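You operate a simulated robot arm through the tools that you are given. There is no shell and no other tool.

You are at the controls of a simulated robot arm. One attempt, no reset.

TASK
Lock the gold port's thread with the drops that the card shows.
Fine: slide it under the dropper on the carriage and out again, stand it in the clean tray; no drop beside it. Set down upright: what you pick out. Where these are worked on the way, their far stop is far enough and under half their travel is too little: carriage.

Only the result counts: the job must be done as asked and must still hold three seconds after the hand-in. Knocking over, shifting, dropping, spilling or breaking anything else fails it.

THE ROBOT
A 7-joint arm with a two-finger parallel gripper, fixed in place. Base frame: the origin is on the floor under the middle of its stand, x ahead of it, y to its left, z up. Readings come in mm, degrees, newtons and seconds.
It reaches about 1479 mm from its shoulder. Its first joint turns from -166.0 to 166.0 degrees. Payload 4.4 kg.
The tool frame sits at the grasp point between the pads (the TCP): z along the fingers, y along the line on which they close. The tips reach 23 mm beyond it. Largest opening 94 mm; finger width 38, thickness 10; the body of the gripper, 54 by 96 mm, starts 39 mm behind the TCP.
Orientation is that of the tool frame in the base frame, as a unit quaternion [x, y, z, w]. With the fingers straight down and closing along the base's y, the tool's x points along the base's -x, its y along +y and its z along -z.

THE INTERFACE
- The arm moves only by the tool nudge_tool. Its argument "targets" is a list of rows, each a list of 7 numbers: the shift along the tool's x, y, z in mm, then the turn, a rotation vector about the tool's x, y, z in degrees, then the finger opening in mm, from 0 to 94. In form: [[dx, dy, dz, wx, wy, wz, gripper], ...]. A call has 1 to 20 rows; each row is the pose to reach, as a shift and turn from the pose commanded when the call began, along the tool's axes at that moment. Rows are played at 5 a second. More than 50 mm and 8.6 degrees between two rows, or a gripper value outside its range, and nothing of the call is played. A pose out of reach is approached as far as the arm can. The call stops where the force on the tool passes 90 N (or 10 N more than at its start, if that is more) or the arm is blocked; 0.2 s more then pass. The fingers move at their own pace (about 72 mm/s each) and stop on an object; they squeeze with about 24 N. The grip force told is the motor's: it shows also when the fingers shut on nothing. Time passes only in rows, and 0.2 s behind the last, so rows that repeat a pose let the fingers close. It gives the time, the measured TCP pose, the force on the tool (base axes), the opening and the grip force at its end, in the units of the frame above (readings bear some noise), with the torque about the TCP (base axes, N m) and any sound that the robot's microphone picked up, and new pictures: "views" is both (left out), scene, wrist or none.
- Cameras (640 x 400 px; columns grow to the right, rows downward): "scene" is fixed at [52.9, 500, 1384.8]; the picture's right is [0.07, -1.00, 0.00], its down [-0.30, -0.02, -0.95] and it looks along [0.95, 0.06, -0.30] (base axes); focal length 361 px, centre (320, 200). "wrist" rides on the gripper at [86, 16, -74] in the tool frame; the picture's right is [-0.18, 0.98, 0.00], its down [-0.58, -0.11, -0.81] and it looks along [-0.79, -0.15, 0.59] (tool axes); focal length 243 px, centre (320, 200). There is no depth. A picture from a camera that has moved, and an enlarged one, comes with that camera's place and axes in the base frame and with its lens.
- close_up(camera, box): a new picture of the part [left, top, right, bottom] of that camera's present view, enlarged. It takes no simulated time.
- close_job(): hands the job in; it is judged then, once.

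Nothing tells you positions but the pictures and the camera data. Unless the task says otherwise, let go and move clear before handing in.

The tools are called after "Emit:" by a JSON object that holds its "op" and its "data". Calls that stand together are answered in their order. nudge_tool: Moves the arm, as the interface text tells. Its arguments: {"type":"object","properties":{"targets":{"type":"array"},"views":{"type":"string","enum":["both","scene","wrist","none"]}},"required":["targets"]} The other tools are called the same way: close_up (camera, box) takes an enlarged picture of a part of a camera's view; close_job () hands the job in.

At the start:

```text
time_s: 0.0
tcp_pos: [523.1, 394.4, 1306.4]
tool_rot: [0.0, 1.0, 0.0, -0.001]
force: [0.1, 0.9, 0.6]
torque: [-0.03, 0.03, 0.01]
gripper_width: 93.8
grasp_force: 0.1
```

scene: 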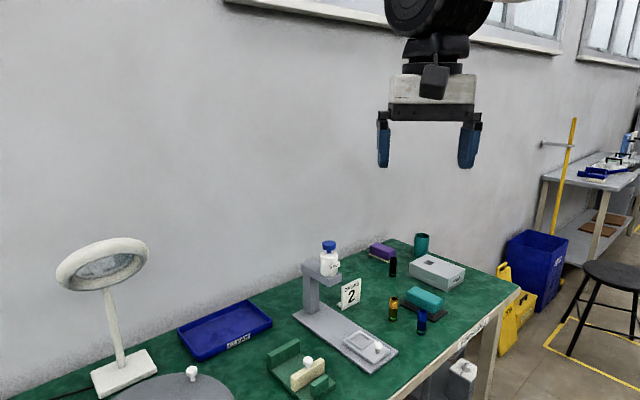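
wrist: 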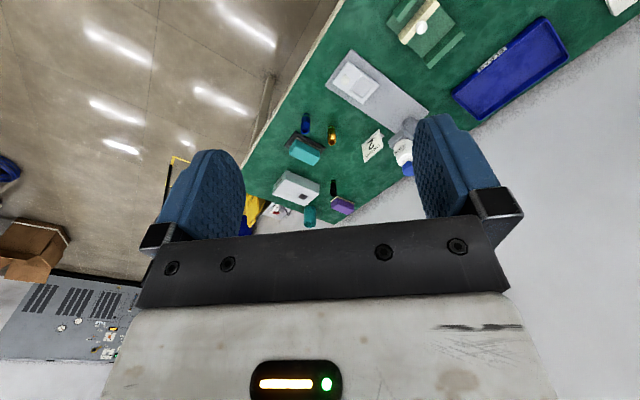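

I see a green bench with a dropper stand, a carriage at its foot, a blue tray, a card showing "2" and several small bottle-like ports (black, gold, blue). I'll look closer before moving.

Emit:
{"op": "close_up", "data": {"camera": "scene", "box": [280, 220, 480, 345]}}

Emit:
{"op": "close_up", "data": {"camera": "scene", "box": [160, 275, 400, 400]}}

Emit:
{"op": "close_up", "data": {"camera": "wrist", "box": [260, 0, 580, 200]}}

```text
3.20 times, centred on (380, 282) of scene
camera zoom: at [52.9, 500.0, 1384.8], right [0.07, -1.0, 0.0], down [-0.3, -0.02, -0.95], along [0.95, 0.06, -0.3], focal length 1156 px, centre (128, -64)
```

zoom: 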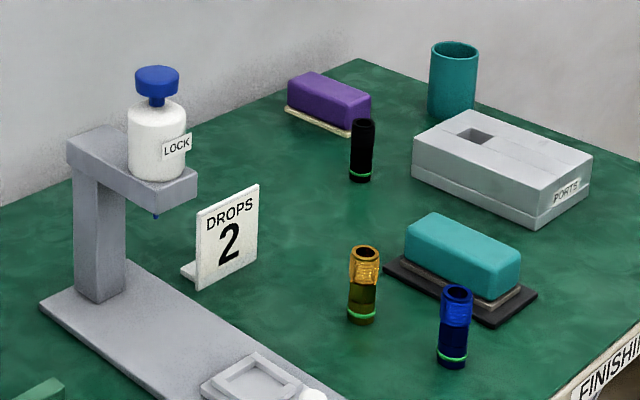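

```text
2.67 times, centred on (280, 338) of scene
camera zoom: at [52.9, 500.0, 1384.8], right [0.07, -1.0, 0.0], down [-0.3, -0.02, -0.95], along [0.95, 0.06, -0.3], focal length 963 px, centre (427, -167)
```

zoom: 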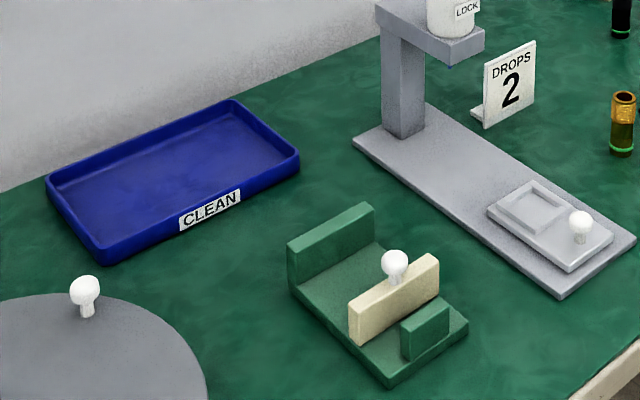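

```text
2.00 times, centred on (420, 100) of wrist
camera zoom: at [436.0, 411.0, 1380.7], right [0.18, 0.98, 0.0], down [0.58, -0.11, 0.81], along [0.79, -0.15, -0.59], focal length 485 px, centre (120, 400)
```

zoom: 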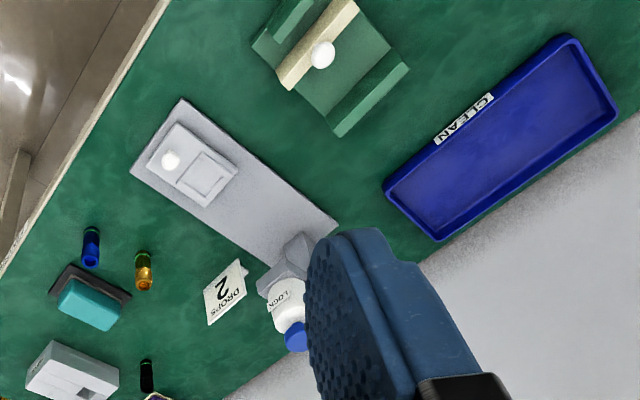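

The bench top seems to be near z≈804. By triangulation, the gold port stands near (868, 363) and the carriage plate runs diagonally from about (720, 418) toward the dropper near (833, 531). I'll lower the arm for a closer look.

Emit:
{"op": "nudge_tool", "data": {"targets": [[-13, 4, 43, 0, 0, 0, 94], [-26, 8, 86, 0, 0, 0, 94], [-39, 13, 129, 0, 0, 0, 94], [-52, 17, 172, 0, 0, 0, 94], [-65, 22, 215, 0, 0, 0, 94], [-77, 26, 256, 0, 0, 0, 94], [-77, 26, 256, 0, 0, 0, 94]]}}

```text
time_s: 1.6
tcp_pos: [601.7, 419.3, 1048.8]
tool_rot: [0.001, 1.0, 0.0, 0.0]
force: [-0.3, 0.0, -0.4]
torque: [-0.01, -0.02, 0.01]
gripper_width: 93.7
grasp_force: 0.0
camera wrist: at [513.1, 435.5, 1124.0], right [0.18, 0.98, 0.0], down [0.58, -0.11, 0.81], along [0.79, -0.15, -0.59], focal length 243 px, centre (320, 200)
```

scene: 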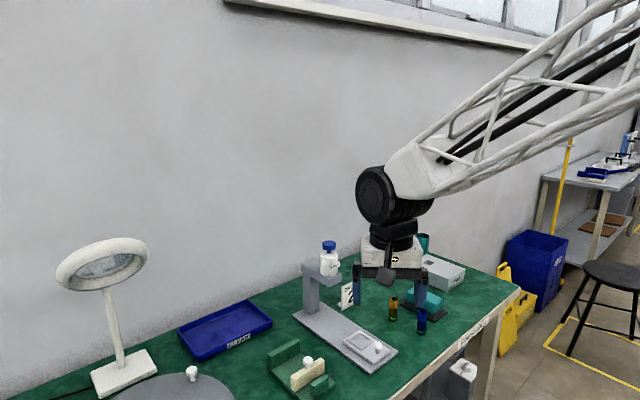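
wrist: 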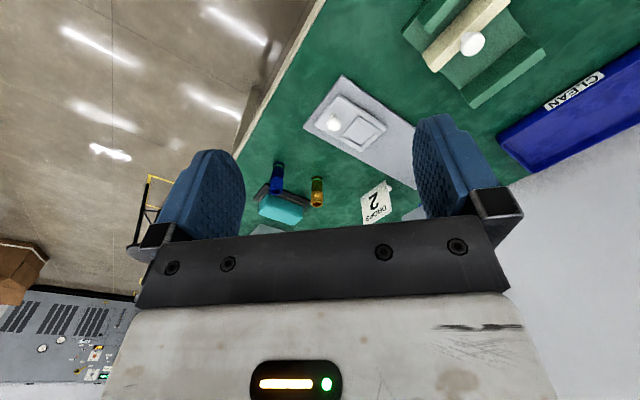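

Emit:
{"op": "close_up", "data": {"camera": "wrist", "box": [240, 60, 440, 240]}}

Emit:
{"op": "close_up", "data": {"camera": "scene", "box": [290, 235, 410, 375]}}

```text
2.22 times, centred on (340, 150) of wrist
camera zoom: at [513.1, 435.5, 1124.0], right [0.18, 0.98, 0.0], down [0.58, -0.11, 0.81], along [0.79, -0.15, -0.59], focal length 539 px, centre (276, 311)
```

zoom: 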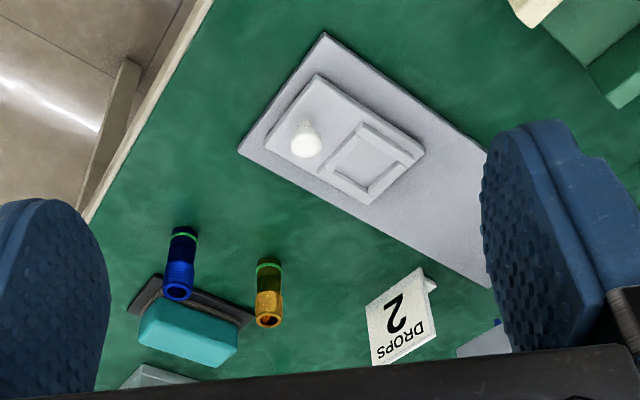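

```text
2.86 times, centred on (350, 305) of scene
camera zoom: at [52.9, 500.0, 1384.8], right [0.07, -1.0, 0.0], down [-0.3, -0.02, -0.95], along [0.95, 0.06, -0.3], focal length 1032 px, centre (234, -100)
```

zoom: 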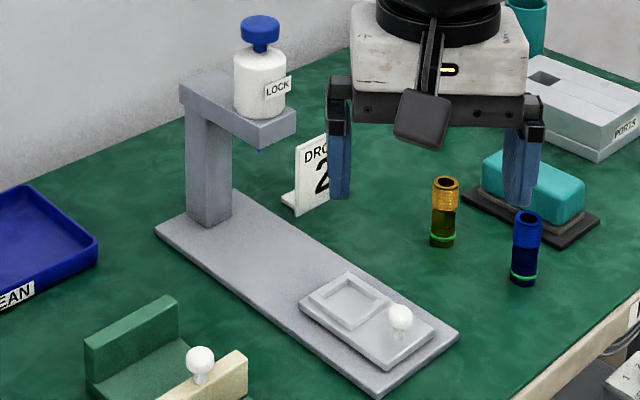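

The carriage axis runs at about 45.5° in the base xy plane, with the recess near (760, 455) and the knob near (719, 416). I'll turn the hand 45° and move above the gold port for a closer view.

Emit:
{"op": "nudge_tool", "data": {"targets": [[-38, -8, 12, 0, 0, -6.5, 94], [-76, -16, 25, 0, 0, -13, 94], [-115, -24, 38, 0, 0, -19.5, 94], [-153, -33, 50, 0, 0, -26, 94], [-191, -41, 63, 0, 0, -32.5, 94], [-230, -49, 76, 0, 0, -39, 94], [-268, -57, 89, 0, 0, -45.4, 94], [-268, -57, 89, 0, 0, -45.4, 94]]}}

```text
time_s: 3.4
tcp_pos: [868.6, 361.7, 960.1]
tool_rot: [-0.387, 0.922, 0.0, 0.0]
force: [0.7, -0.2, -0.4]
torque: [0.03, -0.04, -0.01]
gripper_width: 93.9
grasp_force: 0.2
camera wrist: at [796.6, 311.7, 1035.7], right [-0.57, 0.82, 0.0], down [0.49, 0.34, 0.81], along [0.66, 0.46, -0.59], focal length 243 px, centre (320, 200)
```

scene: 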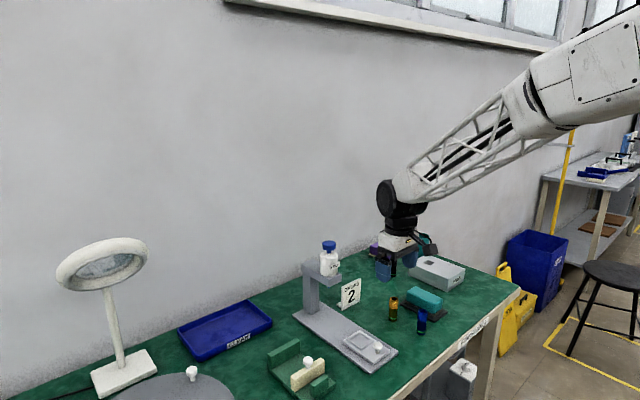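
wrist: 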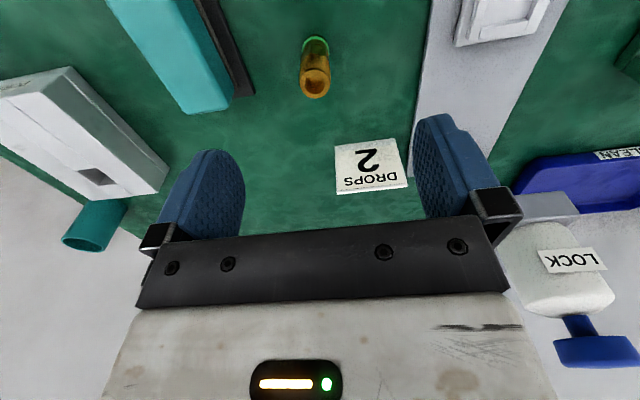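

Emit:
{"op": "close_up", "data": {"camera": "wrist", "box": [270, 20, 370, 120]}}

Emit:
{"op": "close_up", "data": {"camera": "wrist", "box": [400, 0, 600, 120]}}

Emit:
{"op": "close_up", "data": {"camera": "scene", "box": [280, 225, 480, 375]}}

```text
4.00 times, centred on (320, 70) of wrist
camera zoom: at [796.6, 311.7, 1035.7], right [-0.57, 0.82, 0.0], down [0.49, 0.34, 0.81], along [0.66, 0.46, -0.59], focal length 970 px, centre (320, 720)
```

zoom: 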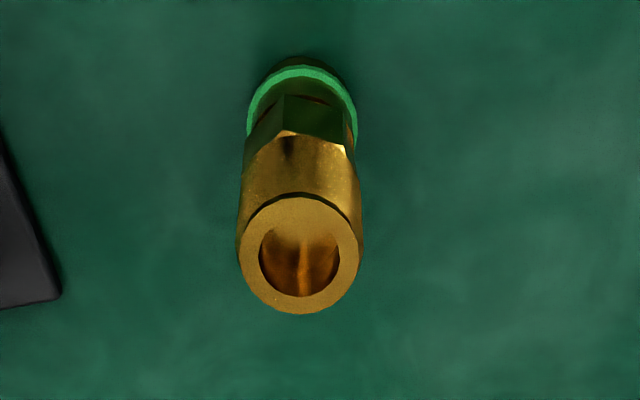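

```text
3.20 times, centred on (500, 60) of wrist
camera zoom: at [796.6, 311.7, 1035.7], right [-0.57, 0.82, 0.0], down [0.49, 0.34, 0.81], along [0.66, 0.46, -0.59], focal length 776 px, centre (-256, 648)
```

zoom: 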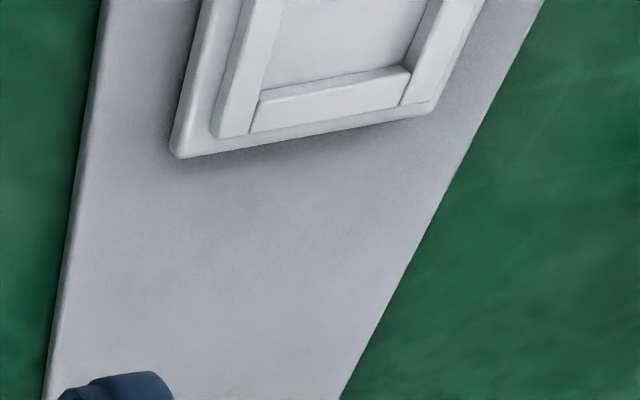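

```text
2.67 times, centred on (380, 300) of scene
camera zoom: at [52.9, 500.0, 1384.8], right [0.07, -1.0, 0.0], down [-0.3, -0.02, -0.95], along [0.95, 0.06, -0.3], focal length 963 px, centre (160, -67)
```

zoom: 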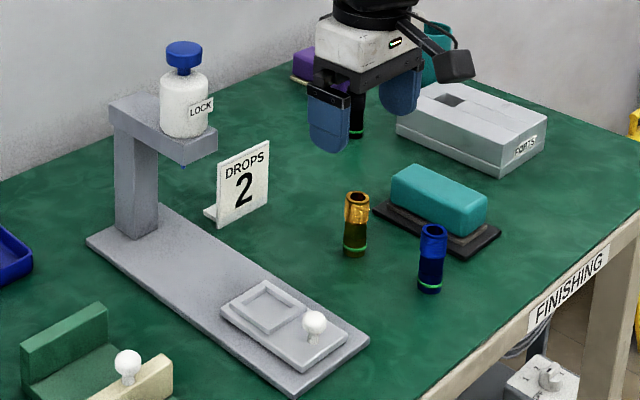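

Triangulating again puts the gold port's rim centre at about (875, 362.5) with its top at z≈862 and the table at z≈800. I'll narrow the fingers and descend to just above it to check the centring.

Emit:
{"op": "nudge_tool", "data": {"targets": [[-2, -2, 20, 0, 0, 0, 60], [-4, -3, 40, 0, 0, 0, 60], [-5, -4, 60, 0, 0, 0, 60], [-5, -4, 70, 0, 0, 0, 60], [-5, -4, 70, 0, 0, 0, 60]]}}

```text
time_s: 4.6
tcp_pos: [874.8, 365.0, 890.2]
tool_rot: [-0.385, 0.923, 0.0, 0.0]
force: [0.0, 0.2, 0.1]
torque: [-0.03, -0.01, 0.0]
gripper_width: 60.0
grasp_force: 0.1
camera wrist: at [801.4, 314.0, 965.3], right [-0.57, 0.82, 0.0], down [0.49, 0.34, 0.81], along [0.66, 0.46, -0.59], focal length 243 px, centre (320, 200)
```

scene: 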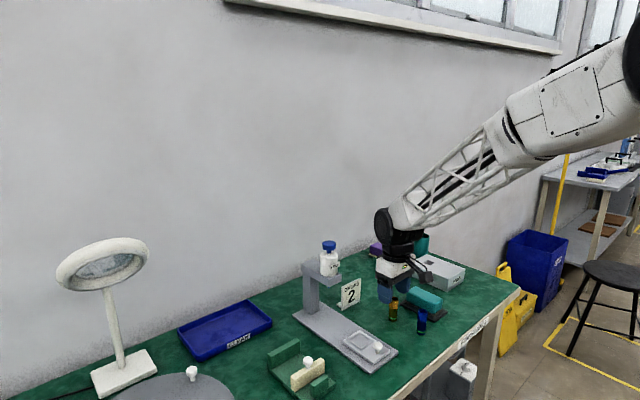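
wrist: 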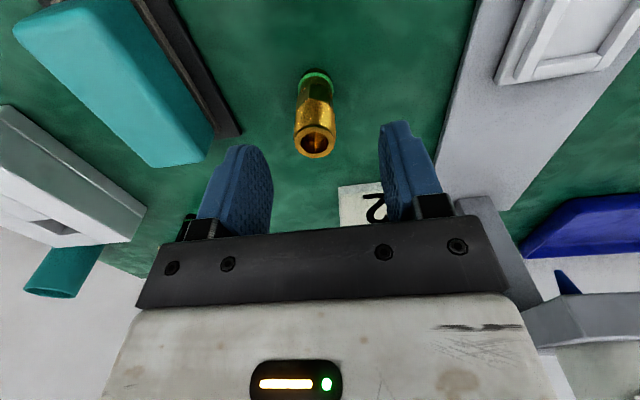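

Emit:
{"op": "close_up", "data": {"camera": "wrist", "box": [250, 50, 390, 180]}}

Emit:
{"op": "close_up", "data": {"camera": "scene", "box": [340, 220, 460, 340]}}

```text
3.08 times, centred on (320, 115) of wrist
camera zoom: at [801.4, 314.0, 965.3], right [-0.57, 0.82, 0.0], down [0.49, 0.34, 0.81], along [0.66, 0.46, -0.59], focal length 746 px, centre (320, 462)
```

zoom: 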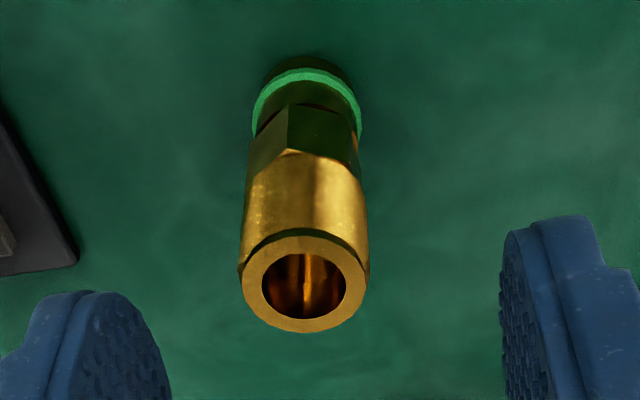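

```text
3.33 times, centred on (400, 280) of scene
camera zoom: at [52.9, 500.0, 1384.8], right [0.07, -1.0, 0.0], down [-0.3, -0.02, -0.95], along [0.95, 0.06, -0.3], focal length 1204 px, centre (53, -67)
```

zoom: 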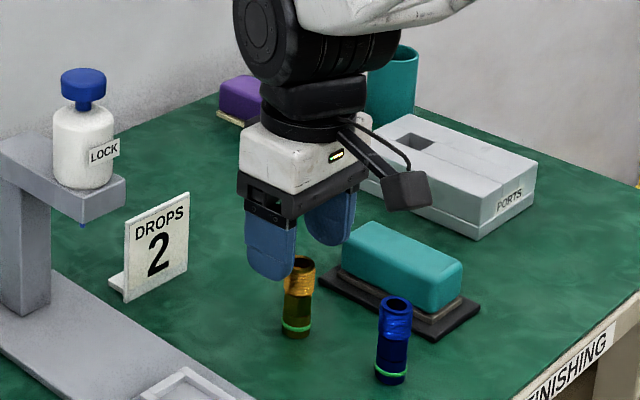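

The port is about 2 mm off-centre along the closing axis. I'll correct that, descend to grip its upper half at TCP z≈844, and close.

Emit:
{"op": "nudge_tool", "data": {"targets": [[1, -2.3, 5, 0, 0, 0, 60], [1, -2.3, 20, 0, 0, 0, 60], [1, -2.3, 35, 0, 0, 0, 60], [1, -2.3, 46, 0, 0, 0, 60], [1, -2.3, 46, 0, 0, 0, 60]]}}

```text
time_s: 5.8
tcp_pos: [876.3, 363.7, 843.9]
tool_rot: [-0.386, 0.923, 0.0, -0.001]
force: [-0.7, 0.1, -0.2]
torque: [0.03, -0.02, -0.01]
gripper_width: 59.8
grasp_force: 0.0
camera wrist: at [802.6, 312.3, 919.6], right [-0.57, 0.82, 0.0], down [0.49, 0.34, 0.81], along [0.66, 0.46, -0.59], focal length 243 px, centre (320, 200)
```

scene: 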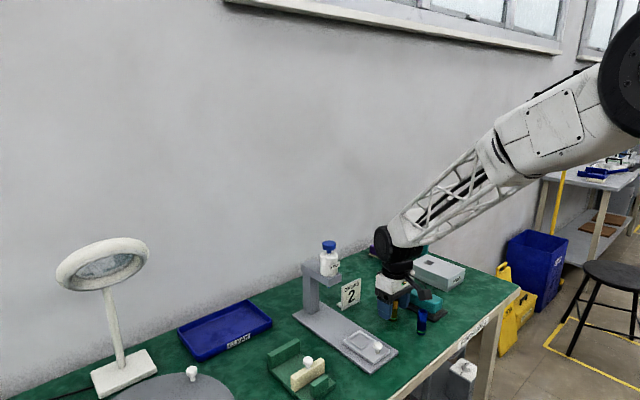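
wrist: 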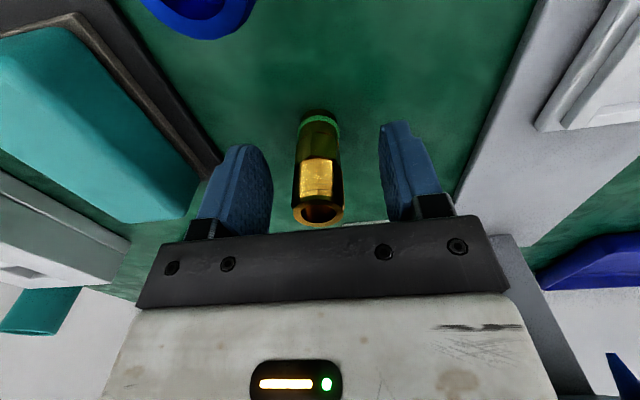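

The port sits between the fingers, so I'll close on it.

Emit:
{"op": "nudge_tool", "data": {"targets": [[0, 0, 0, 0, 0, 0, 40], [0, 0, 0, 0, 0, 0, 28], [0, 0, 0, 0, 0, 0, 15], [0, 0, 0, 0, 0, 0, 10], [0, 0, 0, 0, 0, 0, 10], [0, 0, 0, 0, 0, 0, 10]]}}

```text
time_s: 7.2
tcp_pos: [875.6, 361.8, 844.7]
tool_rot: [-0.386, 0.922, 0.0, -0.001]
force: [0.2, 0.1, -0.7]
torque: [0.02, 0.01, -0.02]
gripper_width: 23.0
grasp_force: 24.0
camera wrist: at [802.5, 312.2, 919.7], right [-0.57, 0.82, 0.0], down [0.49, 0.34, 0.81], along [0.66, 0.46, -0.59], focal length 243 px, centre (320, 200)
```

scene: 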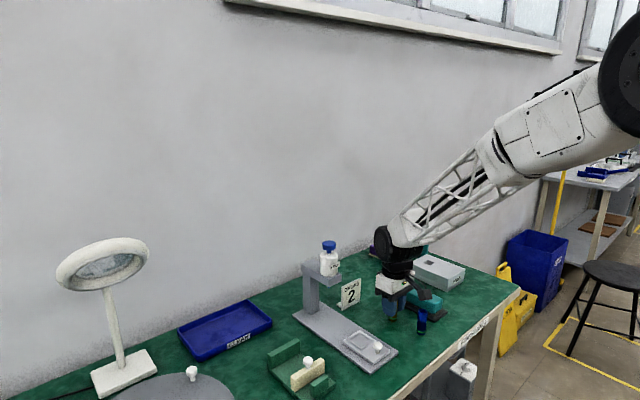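
wrist: 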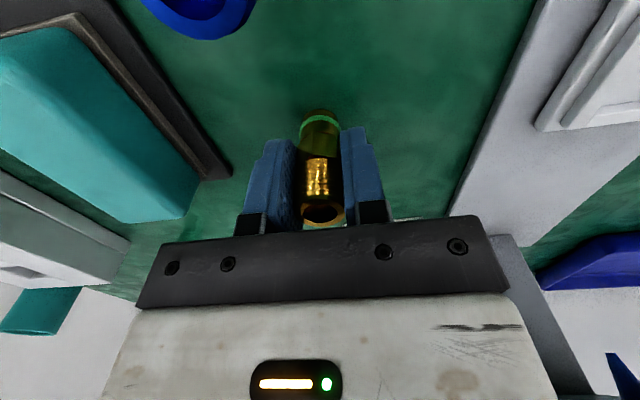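

The port is gripped at 23 mm width. I'll lift it straight up and carry it to hover above the carriage pocket.

Emit:
{"op": "nudge_tool", "data": {"targets": [[0, 0, -10, 0, 0, 0, 10], [0, 0, -30, 0, 0, 0, 10], [0, 0, -55, 0, 0, 0, 10], [0, 0, -75, 0, 0, 0, 10], [3, 30, -75, 0, 0, 0, 10], [6, 60, -75, 0, 0, 0, 10], [9, 90, -75, 0, 0, 0, 10], [12, 120, -75, 0, 0, 0, 10], [14.6, 147, -75, 0, 0, 0, 10], [14.6, 147, -75, 0, 0, 0, 10]]}}

```text
time_s: 9.4
tcp_pos: [760.9, 455.6, 920.2]
tool_rot: [-0.386, 0.923, 0.0, 0.0]
force: [0.7, 0.2, 0.2]
torque: [0.02, 0.0, 0.0]
gripper_width: 23.1
grasp_force: 24.2
camera wrist: at [687.1, 405.0, 995.2], right [-0.57, 0.82, 0.0], down [0.49, 0.34, 0.81], along [0.66, 0.46, -0.59], focal length 243 px, centre (320, 200)
```

scene: 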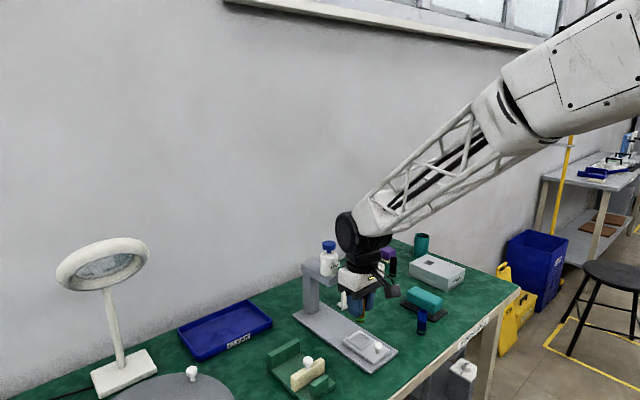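
wrist: 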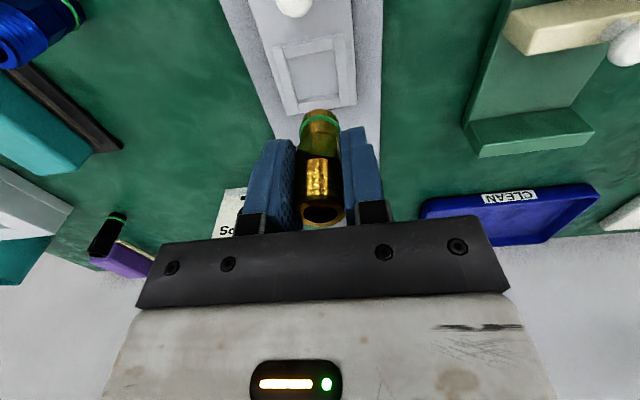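

Emit:
{"op": "close_up", "data": {"camera": "wrist", "box": [220, 0, 420, 140]}}

Emit:
{"op": "close_up", "data": {"camera": "scene", "box": [280, 230, 440, 380]}}

```text
2.86 times, centred on (320, 70) of wrist
camera zoom: at [687.1, 405.0, 995.2], right [-0.57, 0.82, 0.0], down [0.49, 0.34, 0.81], along [0.66, 0.46, -0.59], focal length 693 px, centre (320, 571)
```

zoom: 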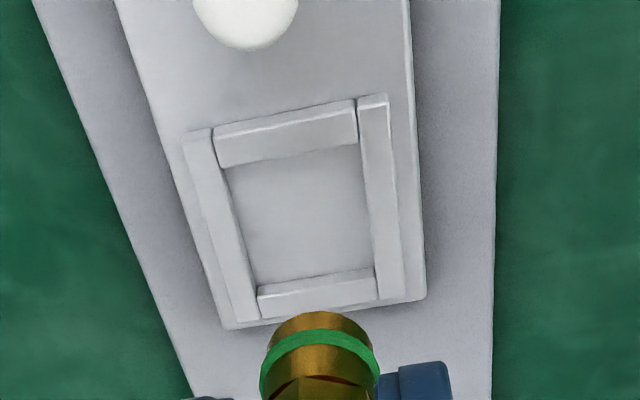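

```text
2.67 times, centred on (360, 305) of scene
camera zoom: at [52.9, 500.0, 1384.8], right [0.07, -1.0, 0.0], down [-0.3, -0.02, -0.95], along [0.95, 0.06, -0.3], focal length 963 px, centre (213, -80)
```

zoom: 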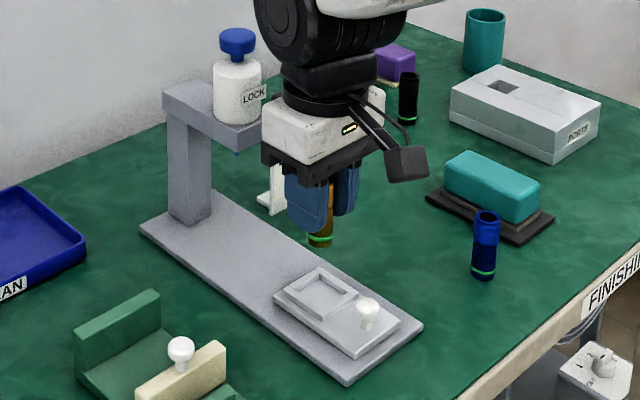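

The pocket's inner square is about 32 mm across, centred near (763, 453) with its wall tops at z≈821. I'm about 4.7 mm off along the tool's y axis, so I'll correct that and lower to just above the walls.

Emit:
{"op": "nudge_tool", "data": {"targets": [[0, -2, 0, 0, 0, 0, 10], [0, -4.7, 10, 0, 0, 0, 10], [0, -4.7, 30, 0, 0, 0, 10], [0, -4.7, 48, 0, 0, 0, 10], [0, -4.7, 48, 0, 0, 0, 10]]}}

Emit:
{"op": "close_up", "data": {"camera": "wrist", "box": [220, 0, 420, 140]}}

Emit:
{"op": "close_up", "data": {"camera": "scene", "box": [280, 230, 440, 380]}}

```text
time_s: 10.6
tcp_pos: [763.7, 452.6, 873.0]
tool_rot: [-0.386, 0.922, 0.0, -0.001]
force: [0.3, -0.2, 0.4]
torque: [0.0, -0.02, 0.0]
gripper_width: 23.0
grasp_force: 24.1
camera wrist: at [690.9, 401.8, 947.2], right [-0.57, 0.82, 0.0], down [0.49, 0.34, 0.81], along [0.66, 0.46, -0.59], focal length 243 px, centre (320, 200)
```

scene: 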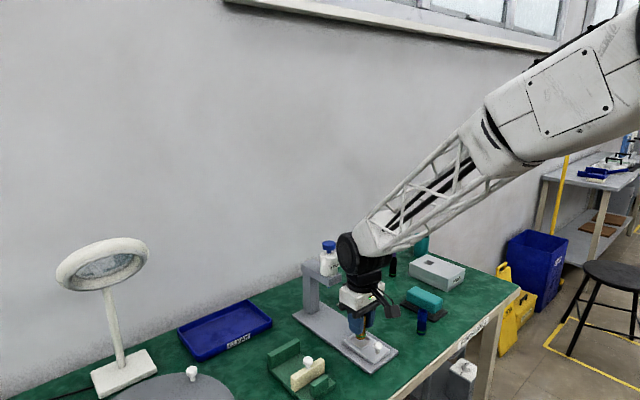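
wrist: 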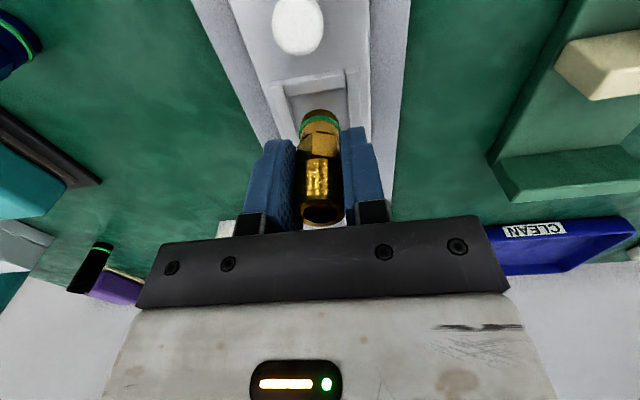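

```text
2.86 times, centred on (320, 70) of wrist
camera zoom: at [690.9, 401.8, 947.2], right [-0.57, 0.82, 0.0], down [0.49, 0.34, 0.81], along [0.66, 0.46, -0.59], focal length 693 px, centre (320, 571)
```

zoom: 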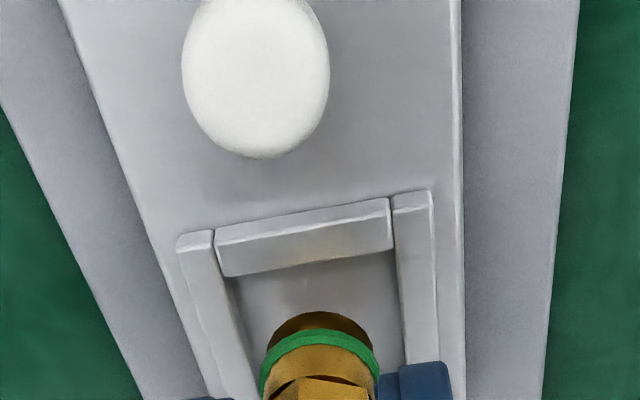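

```text
2.67 times, centred on (360, 305) of scene
camera zoom: at [52.9, 500.0, 1384.8], right [0.07, -1.0, 0.0], down [-0.3, -0.02, -0.95], along [0.95, 0.06, -0.3], focal length 963 px, centre (213, -80)
```

zoom: 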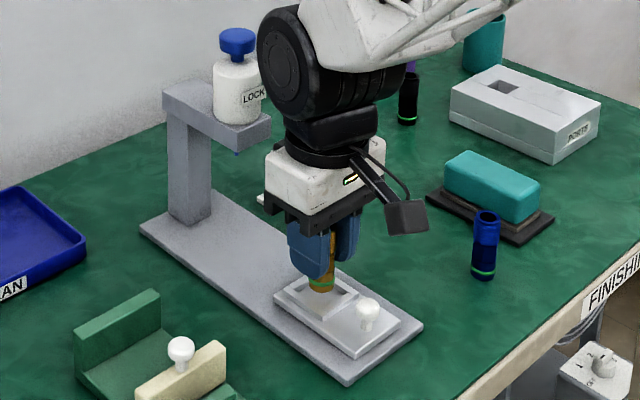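

Centring over the pocket looks good from both views. I'll lower slowly and watch for contact force.

Emit:
{"op": "nudge_tool", "data": {"targets": [[0, 0, 3, 0, 0, 0, 10], [0, 0, 6, 0, 0, 0, 10], [0, 0, 9, 0, 0, 0, 10], [0, 0, 11, 0, 0, 0, 10], [0, 0, 11, 0, 0, 0, 10]]}}

Emit:
{"op": "close_up", "data": {"camera": "wrist", "box": [220, 0, 420, 140]}}

Emit:
{"op": "close_up", "data": {"camera": "scene", "box": [320, 280, 400, 380]}}

```text
time_s: 11.8
tcp_pos: [764.8, 452.8, 861.1]
tool_rot: [-0.386, 0.923, 0.001, 0.0]
force: [-2.6, 1.7, 10.3]
torque: [0.05, 0.06, 0.0]
gripper_width: 23.3
grasp_force: 23.4
camera wrist: at [691.3, 401.8, 936.5], right [-0.57, 0.82, 0.0], down [0.48, 0.34, 0.81], along [0.66, 0.46, -0.59], focal length 243 px, centre (320, 200)
```

scene: 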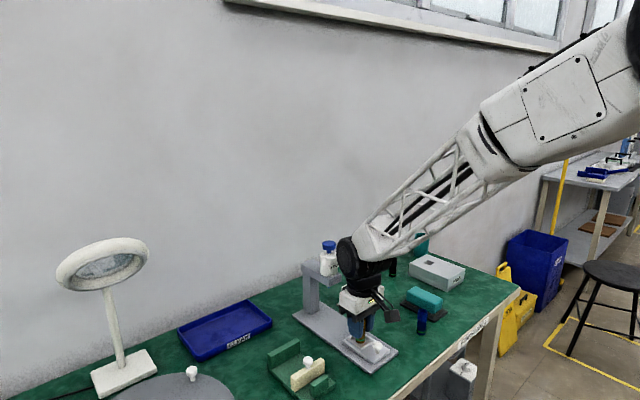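
wrist: 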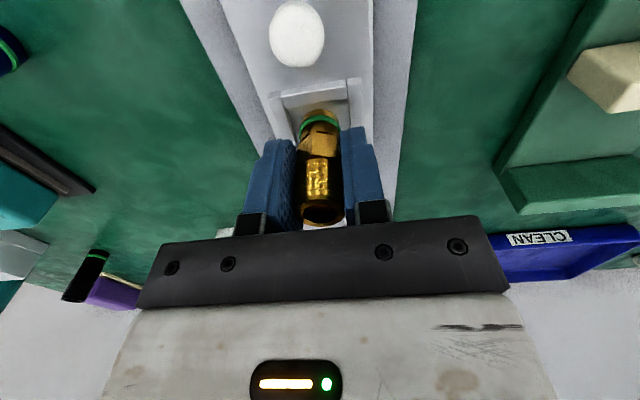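

```text
2.86 times, centred on (320, 70) of wrist
camera zoom: at [691.3, 401.8, 936.5], right [-0.57, 0.82, 0.0], down [0.48, 0.34, 0.81], along [0.66, 0.46, -0.59], focal length 693 px, centre (320, 571)
```

zoom: 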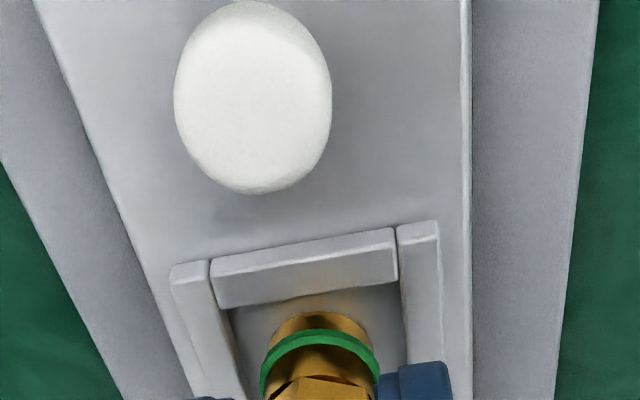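

```text
4.00 times, centred on (360, 330) of scene
camera zoom: at [52.9, 500.0, 1384.8], right [0.07, -1.0, 0.0], down [-0.3, -0.02, -0.95], along [0.95, 0.06, -0.3], focal length 1444 px, centre (160, -320)
```

zoom: 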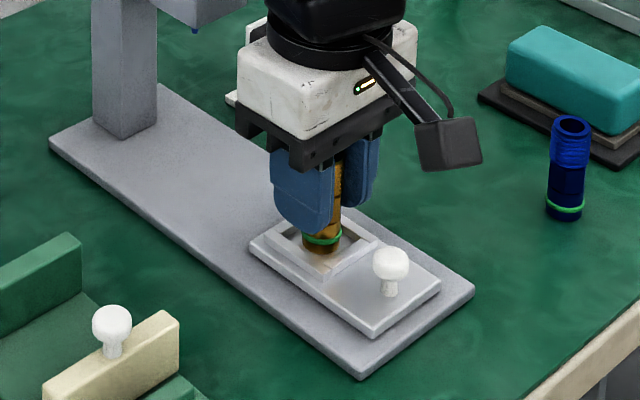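

Contact force is about 10 N at TCP z≈861, so the port is seated on the pocket floor. I'll ease off slightly, open, and rise straight up.

Emit:
{"op": "nudge_tool", "data": {"targets": [[0, 0, -0.8, 0, 0, 0, 10], [0, 0, -0.8, 0, 0, 0, 24], [0, 0, -0.8, 0, 0, 0, 30], [0, 0, -0.8, 0, 0, 0, 45], [0, 0, -0.8, 0, 0, 0, 50]]}}

Emit:
{"op": "close_up", "data": {"camera": "wrist", "box": [220, 0, 420, 240]}}

```text
time_s: 13.0
tcp_pos: [765.0, 452.4, 862.1]
tool_rot: [-0.386, 0.923, 0.0, 0.0]
force: [0.9, -0.5, -0.7]
torque: [0.02, 0.02, 0.02]
gripper_width: 50.5
grasp_force: 0.0
camera wrist: at [691.1, 401.6, 936.4], right [-0.57, 0.82, 0.0], down [0.49, 0.34, 0.81], along [0.66, 0.46, -0.59], focal length 243 px, centre (320, 200)
```

scene: 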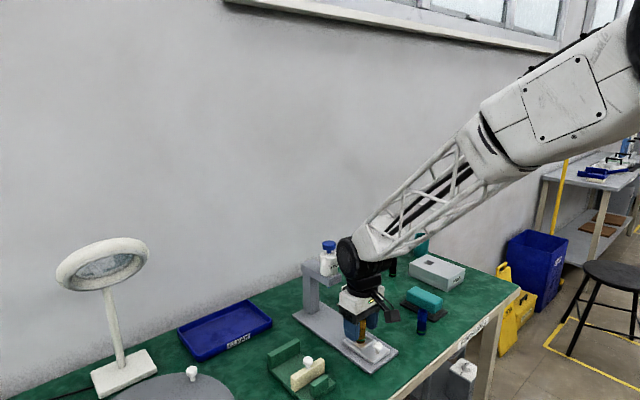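
wrist: 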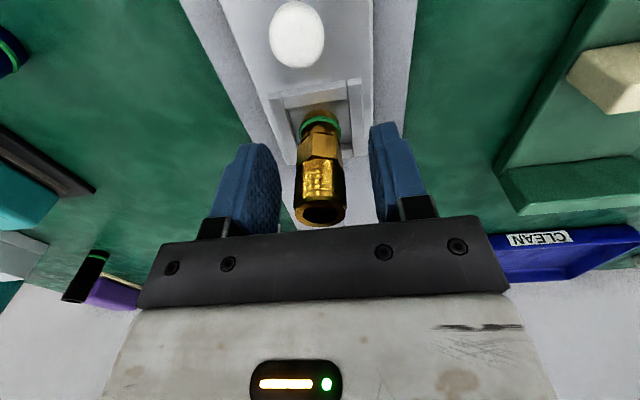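

```text
1.67 times, centred on (320, 120) of wrist
camera zoom: at [691.1, 401.6, 936.4], right [-0.57, 0.82, 0.0], down [0.49, 0.34, 0.81], along [0.66, 0.46, -0.59], focal length 404 px, centre (320, 333)
```

zoom: 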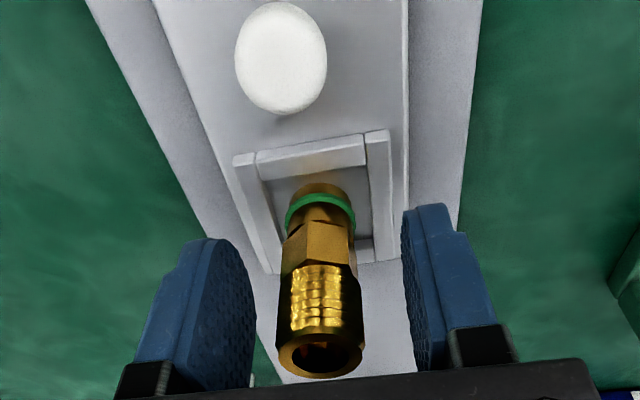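

The port stands centred in the pocket. Next I'll rise, back off toward the knob (ball centre near (725, 416, 837)) and tilt the hand about 25° away from the dropper so the body clears the bracket.

Emit:
{"op": "nudge_tool", "data": {"targets": [[0, 0, -15, 0, 0, 0, 50], [0, 0, -40, 0, 0, 0, 50], [0, 0, -70, 0, 0, 0, 50], [15, 0.4, -75, 0, -6, 0, 50], [30, 0.8, -75, 0, -12, 0, 50], [45, 1.2, -75, 0, -18, 0, 50], [57, 1.6, -75, 0, -25, 0, 50], [57, 1.6, -75, 0, -25, 0, 50]]}}

Emit:
{"op": "close_up", "data": {"camera": "scene", "box": [280, 230, 440, 380]}}

```text
time_s: 14.8
tcp_pos: [723.3, 412.7, 936.9]
tool_rot: [-0.376, 0.901, 0.083, 0.2]
force: [-0.3, 0.3, -0.5]
torque: [0.04, -0.02, -0.05]
gripper_width: 50.0
grasp_force: 0.1
camera wrist: at [633.5, 345.1, 968.0], right [-0.58, 0.81, 0.08], down [0.21, 0.06, 0.98], along [0.79, 0.59, -0.2], focal length 243 px, centre (320, 200)
```

scene: 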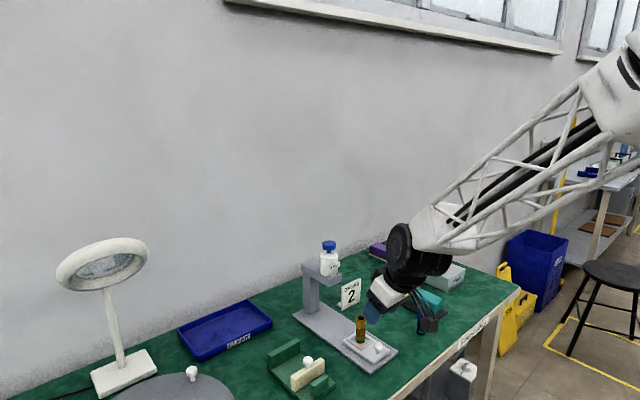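
wrist: 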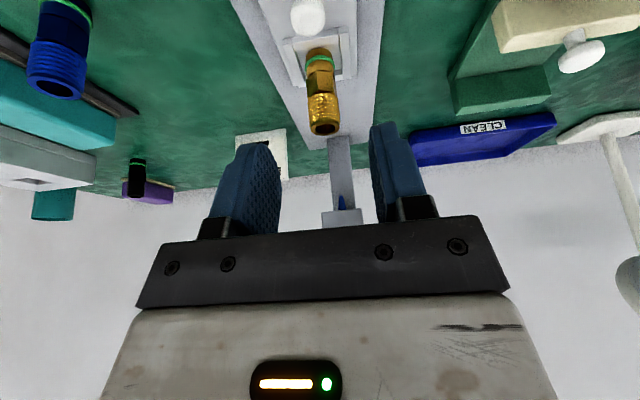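

```text
2.67 times, centred on (360, 305) of scene
camera zoom: at [52.9, 500.0, 1384.8], right [0.07, -1.0, 0.0], down [-0.3, -0.02, -0.95], along [0.95, 0.06, -0.3], focal length 963 px, centre (213, -80)
```

zoom: 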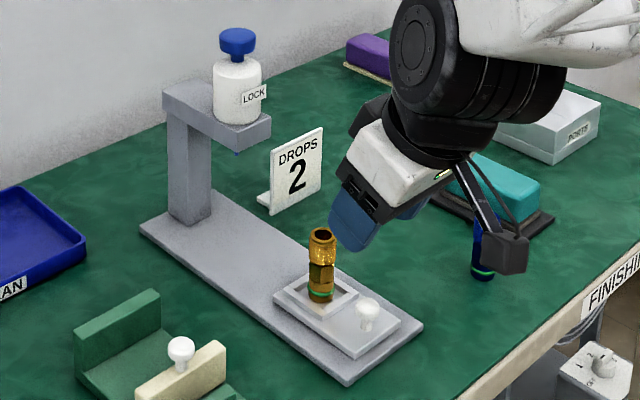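

Emit:
{"op": "close_up", "data": {"camera": "wrist", "box": [260, 0, 400, 120]}}

Emit:
{"op": "close_up", "data": {"camera": "wrist", "box": [280, 110, 400, 230]}}

```text
3.33 times, centred on (330, 60) of wrist
camera zoom: at [633.5, 345.1, 968.0], right [-0.58, 0.81, 0.08], down [0.21, 0.06, 0.98], along [0.79, 0.59, -0.2], focal length 809 px, centre (287, 667)
```

zoom: 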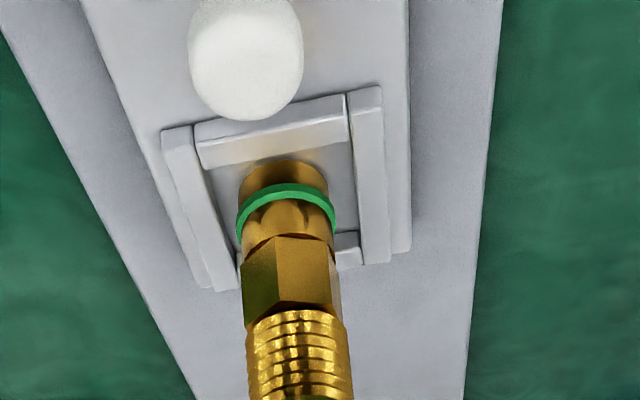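

```text
3.33 times, centred on (340, 170) of wrist
camera zoom: at [633.5, 345.1, 968.0], right [-0.58, 0.81, 0.08], down [0.21, 0.06, 0.98], along [0.79, 0.59, -0.2], focal length 809 px, centre (253, 300)
```

zoom: 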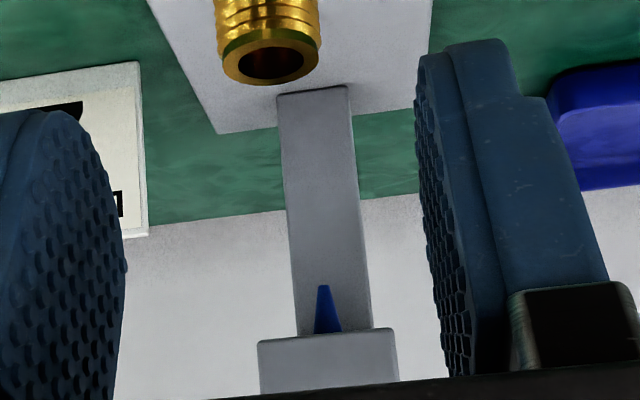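

The nozzle tip triangulates to about (839, 531, 910), in line with the port at about 110 mm of travel. I'll now descend vertically over the knob with the tilted hand.

Emit:
{"op": "nudge_tool", "data": {"targets": [[10.6, 0, 22.7, 0, 0, 0, 50], [21.1, 0, 45.3, 0, 0, 0, 50], [29.6, 0, 63.4, 0, 0, 0, 50], [36.3, 0, 77.9, 0, 0, 0, 50], [36.3, 0, 77.9, 0, 0, 0, 50]]}}

Emit:
{"op": "close_up", "data": {"camera": "scene", "box": [320, 260, 440, 380]}}

Emit:
{"op": "close_up", "data": {"camera": "wrist", "box": [220, 60, 420, 240]}}

```text
time_s: 16.0
tcp_pos: [723.4, 412.0, 850.7]
tool_rot: [-0.377, 0.901, 0.084, 0.199]
force: [-0.3, -0.1, -0.3]
torque: [-0.02, -0.02, 0.02]
gripper_width: 50.1
grasp_force: 0.1
camera wrist: at [634.0, 345.1, 882.6], right [-0.58, 0.81, 0.08], down [0.21, 0.06, 0.98], along [0.79, 0.59, -0.2], focal length 243 px, centre (320, 200)
```

scene: 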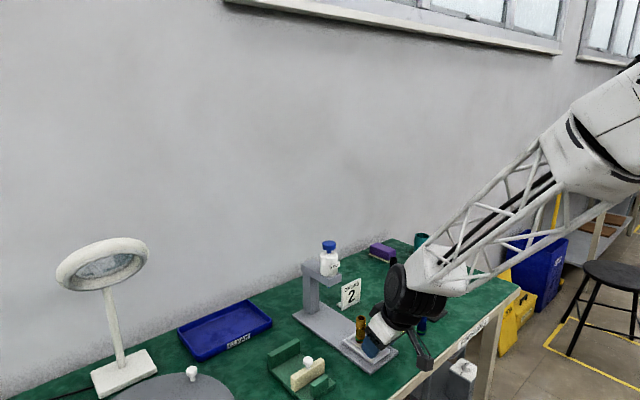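
wrist: 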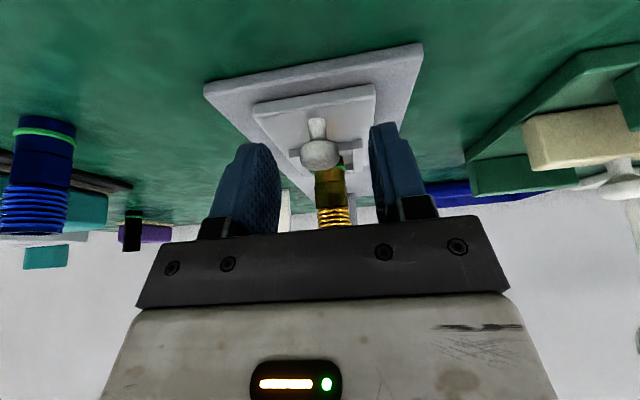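

```text
3.33 times, centred on (380, 320) of scene
camera zoom: at [52.9, 500.0, 1384.8], right [0.07, -1.0, 0.0], down [-0.3, -0.02, -0.95], along [0.95, 0.06, -0.3], focal length 1204 px, centre (120, -200)
```

zoom: 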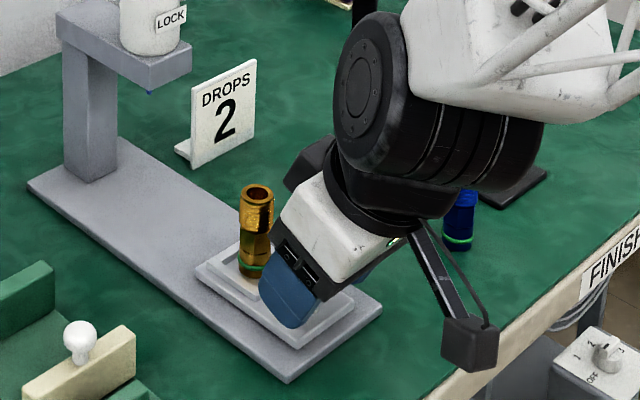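

```text
2.22 times, centred on (320, 150) of wrist
camera zoom: at [634.0, 345.1, 882.6], right [-0.58, 0.81, 0.08], down [0.21, 0.06, 0.98], along [0.79, 0.59, -0.2], focal length 539 px, centre (320, 311)
```

zoom: 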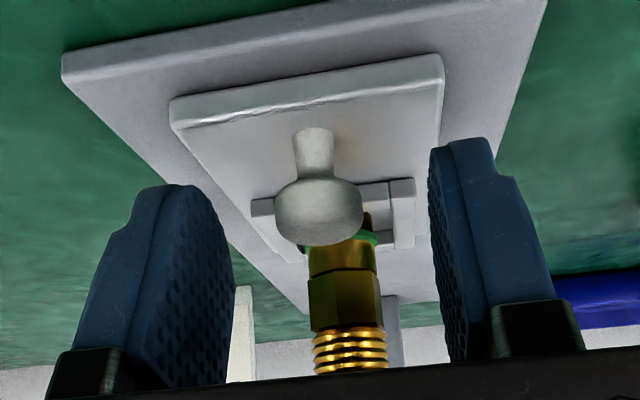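

The knob is centred between the fingers but close to the tips, so I'll go 4 mm lower and then close on it.

Emit:
{"op": "nudge_tool", "data": {"targets": [[1, 0, 2, 0, 0, 0, 50], [1.7, 0, 3.6, 0, 0, 0, 50], [1.7, 0, 3.6, 0, 0, 0, 40], [1.7, 0, 3.6, 0, 0, 0, 28], [1.7, 0, 3.6, 0, 0, 0, 15], [1.7, 0, 3.6, 0, 0, 0, 10], [1.7, 0, 3.6, 0, 0, 0, 10]]}}

Emit:
{"op": "close_up", "data": {"camera": "wrist", "box": [220, 60, 420, 240]}}

```text
time_s: 17.6
tcp_pos: [722.9, 412.1, 846.3]
tool_rot: [-0.376, 0.901, 0.083, 0.2]
force: [-1.4, 0.3, 0.1]
torque: [0.01, 0.03, -0.01]
gripper_width: 19.1
grasp_force: 45.1
camera wrist: at [633.6, 345.1, 878.6], right [-0.58, 0.81, 0.08], down [0.21, 0.06, 0.98], along [0.79, 0.59, -0.2], focal length 243 px, centre (320, 200)
```

scene: 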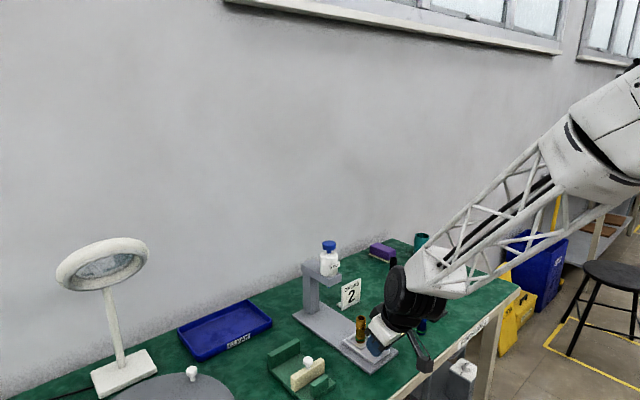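
wrist: 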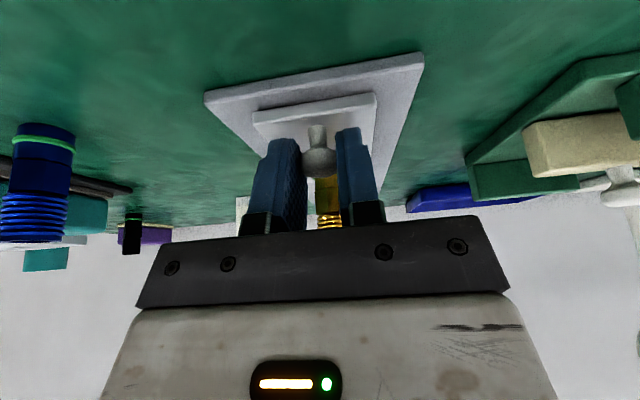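

```text
2.22 times, centred on (320, 150) of wrist
camera zoom: at [633.6, 345.1, 878.6], right [-0.58, 0.81, 0.08], down [0.21, 0.06, 0.98], along [0.79, 0.59, -0.2], focal length 539 px, centre (320, 311)
```

zoom: 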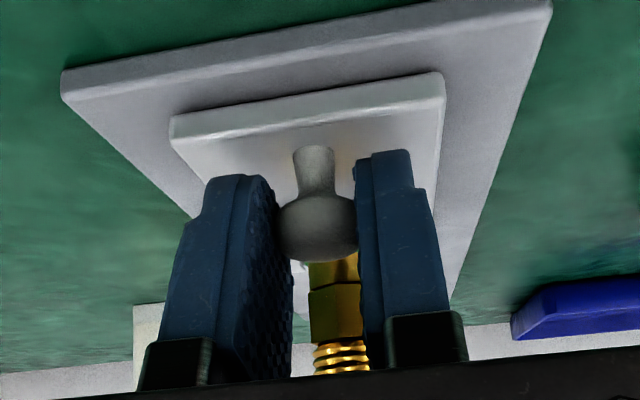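

I'm gripping the knob. Now I'll slide the carriage slowly toward the dropper, 40 mm first, to check that it and the port follow.

Emit:
{"op": "nudge_tool", "data": {"targets": [[-1.4, 0, 0.6, 0, 0, 0, 10], [-3.6, 0, 1.7, 0, 0, 0, 10], [-7.3, 0, 3.4, 0, 0, 0, 10], [-10.9, 0, 5.1, 0, 0, 0, 10], [-14.5, 0, 6.8, 0, 0, 0, 10], [-18.1, 0, 8.5, 0, 0, 0, 10], [-21.8, 0, 10.1, 0, 0, 0, 10], [-25.4, 0, 11.8, 0, 0, 0, 10], [-29, 0, 13.5, 0, 0, 0, 10], [-32.6, 0, 15.2, 0, 0, 0, 10], [-35.3, 0, 16.5, 0, 0, 0, 10], [-36.3, 0, 16.9, 0, 0, 0, 10]]}}

Emit:
{"op": "close_up", "data": {"camera": "scene", "box": [280, 230, 440, 380]}}

```text
time_s: 20.2
tcp_pos: [752.1, 440.8, 848.6]
tool_rot: [-0.377, 0.9, 0.084, 0.201]
force: [12.9, -13.6, 11.8]
torque: [0.12, -0.47, -0.13]
gripper_width: 19.2
grasp_force: 45.4
camera wrist: at [662.0, 373.7, 878.4], right [-0.58, 0.81, 0.08], down [0.21, 0.06, 0.98], along [0.79, 0.58, -0.2], focal length 243 px, centre (320, 200)
```

scene: 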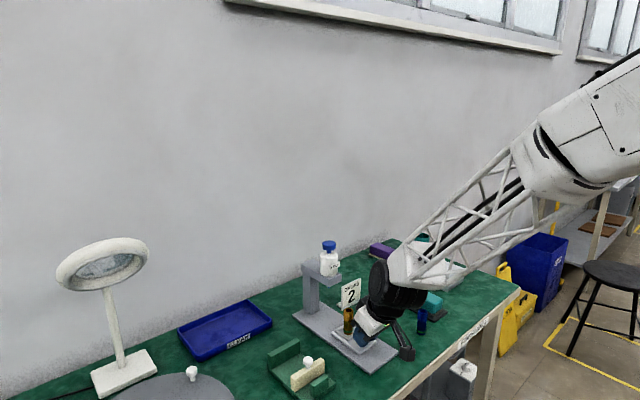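
wrist: 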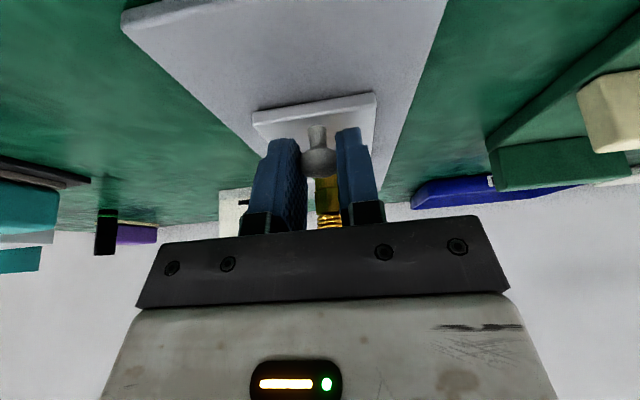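

```text
2.67 times, centred on (360, 305) of scene
camera zoom: at [52.9, 500.0, 1384.8], right [0.07, -1.0, 0.0], down [-0.3, -0.02, -0.95], along [0.95, 0.06, -0.3], focal length 963 px, centre (213, -80)
```

zoom: 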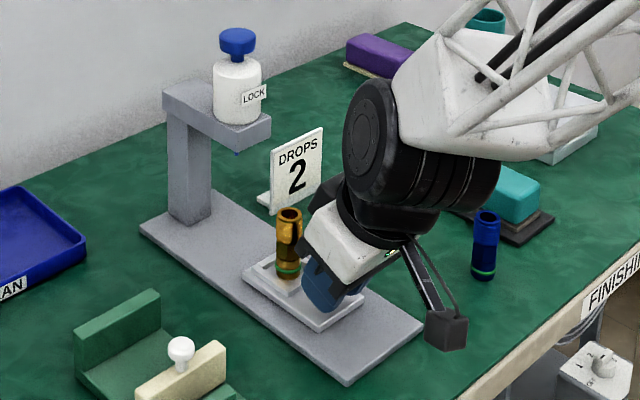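

The carriage and port follow smoothly. The readings show about 19 N of side load, so the rail seems closer to 45.0°. I'll correct the direction slightly and continue.

Emit:
{"op": "nudge_tool", "data": {"targets": [[-0.1, -0.35, -0.1, 0, 0, 0, 10], [-1.9, -0.37, 0.7, 0, 0, 0, 10], [-5.5, -0.4, 2.4, 0, 0, 0, 10], [-9.2, -0.45, 4.0, 0, 0, 0, 10], [-12.8, -0.5, 5.7, 0, 0, 0, 10], [-16.4, -0.53, 7.4, 0, 0, 0, 10], [-20, -0.57, 9.1, 0, 0, 0, 10], [-23.7, -0.6, 10.8, 0, 0, 0, 10], [-27.3, -0.64, 12.5, 0, 0, 0, 10], [-30.9, -0.68, 14.2, 0, 0, 0, 10], [-34.5, -0.71, 15.8, 0, 0, 0, 10], [-37.2, -0.74, 17.1, 0, 0, 0, 10]]}}

Emit:
{"op": "close_up", "data": {"camera": "scene", "box": [280, 230, 440, 380]}}

```text
time_s: 22.8
tcp_pos: [781.9, 469.8, 848.1]
tool_rot: [-0.377, 0.901, 0.084, 0.2]
force: [8.2, -9.0, 5.8]
torque: [-0.34, 0.11, -0.01]
gripper_width: 19.2
grasp_force: 44.9
camera wrist: at [691.1, 402.6, 878.5], right [-0.58, 0.81, 0.08], down [0.21, 0.06, 0.98], along [0.79, 0.59, -0.2], focal length 243 px, centre (320, 200)
```

scene: 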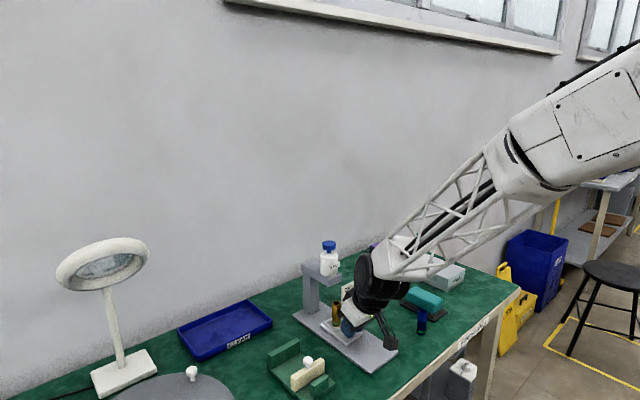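
wrist: 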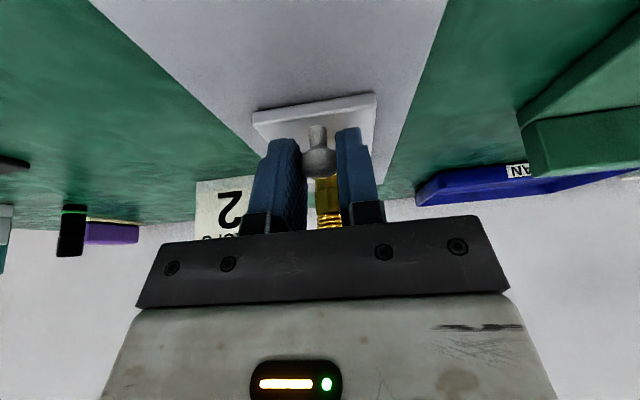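

```text
2.67 times, centred on (360, 305) of scene
camera zoom: at [52.9, 500.0, 1384.8], right [0.07, -1.0, 0.0], down [-0.3, -0.02, -0.95], along [0.95, 0.06, -0.3], focal length 963 px, centre (213, -80)
```

zoom: 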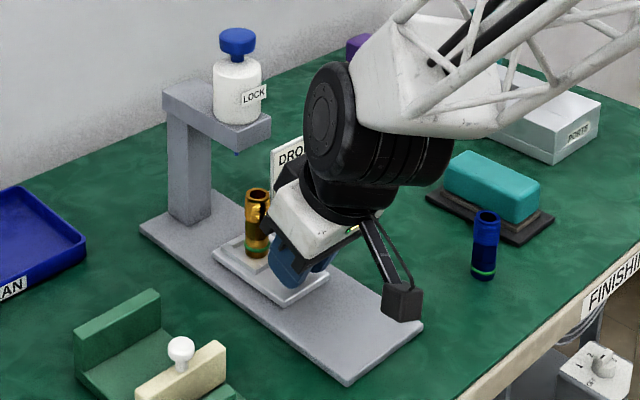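

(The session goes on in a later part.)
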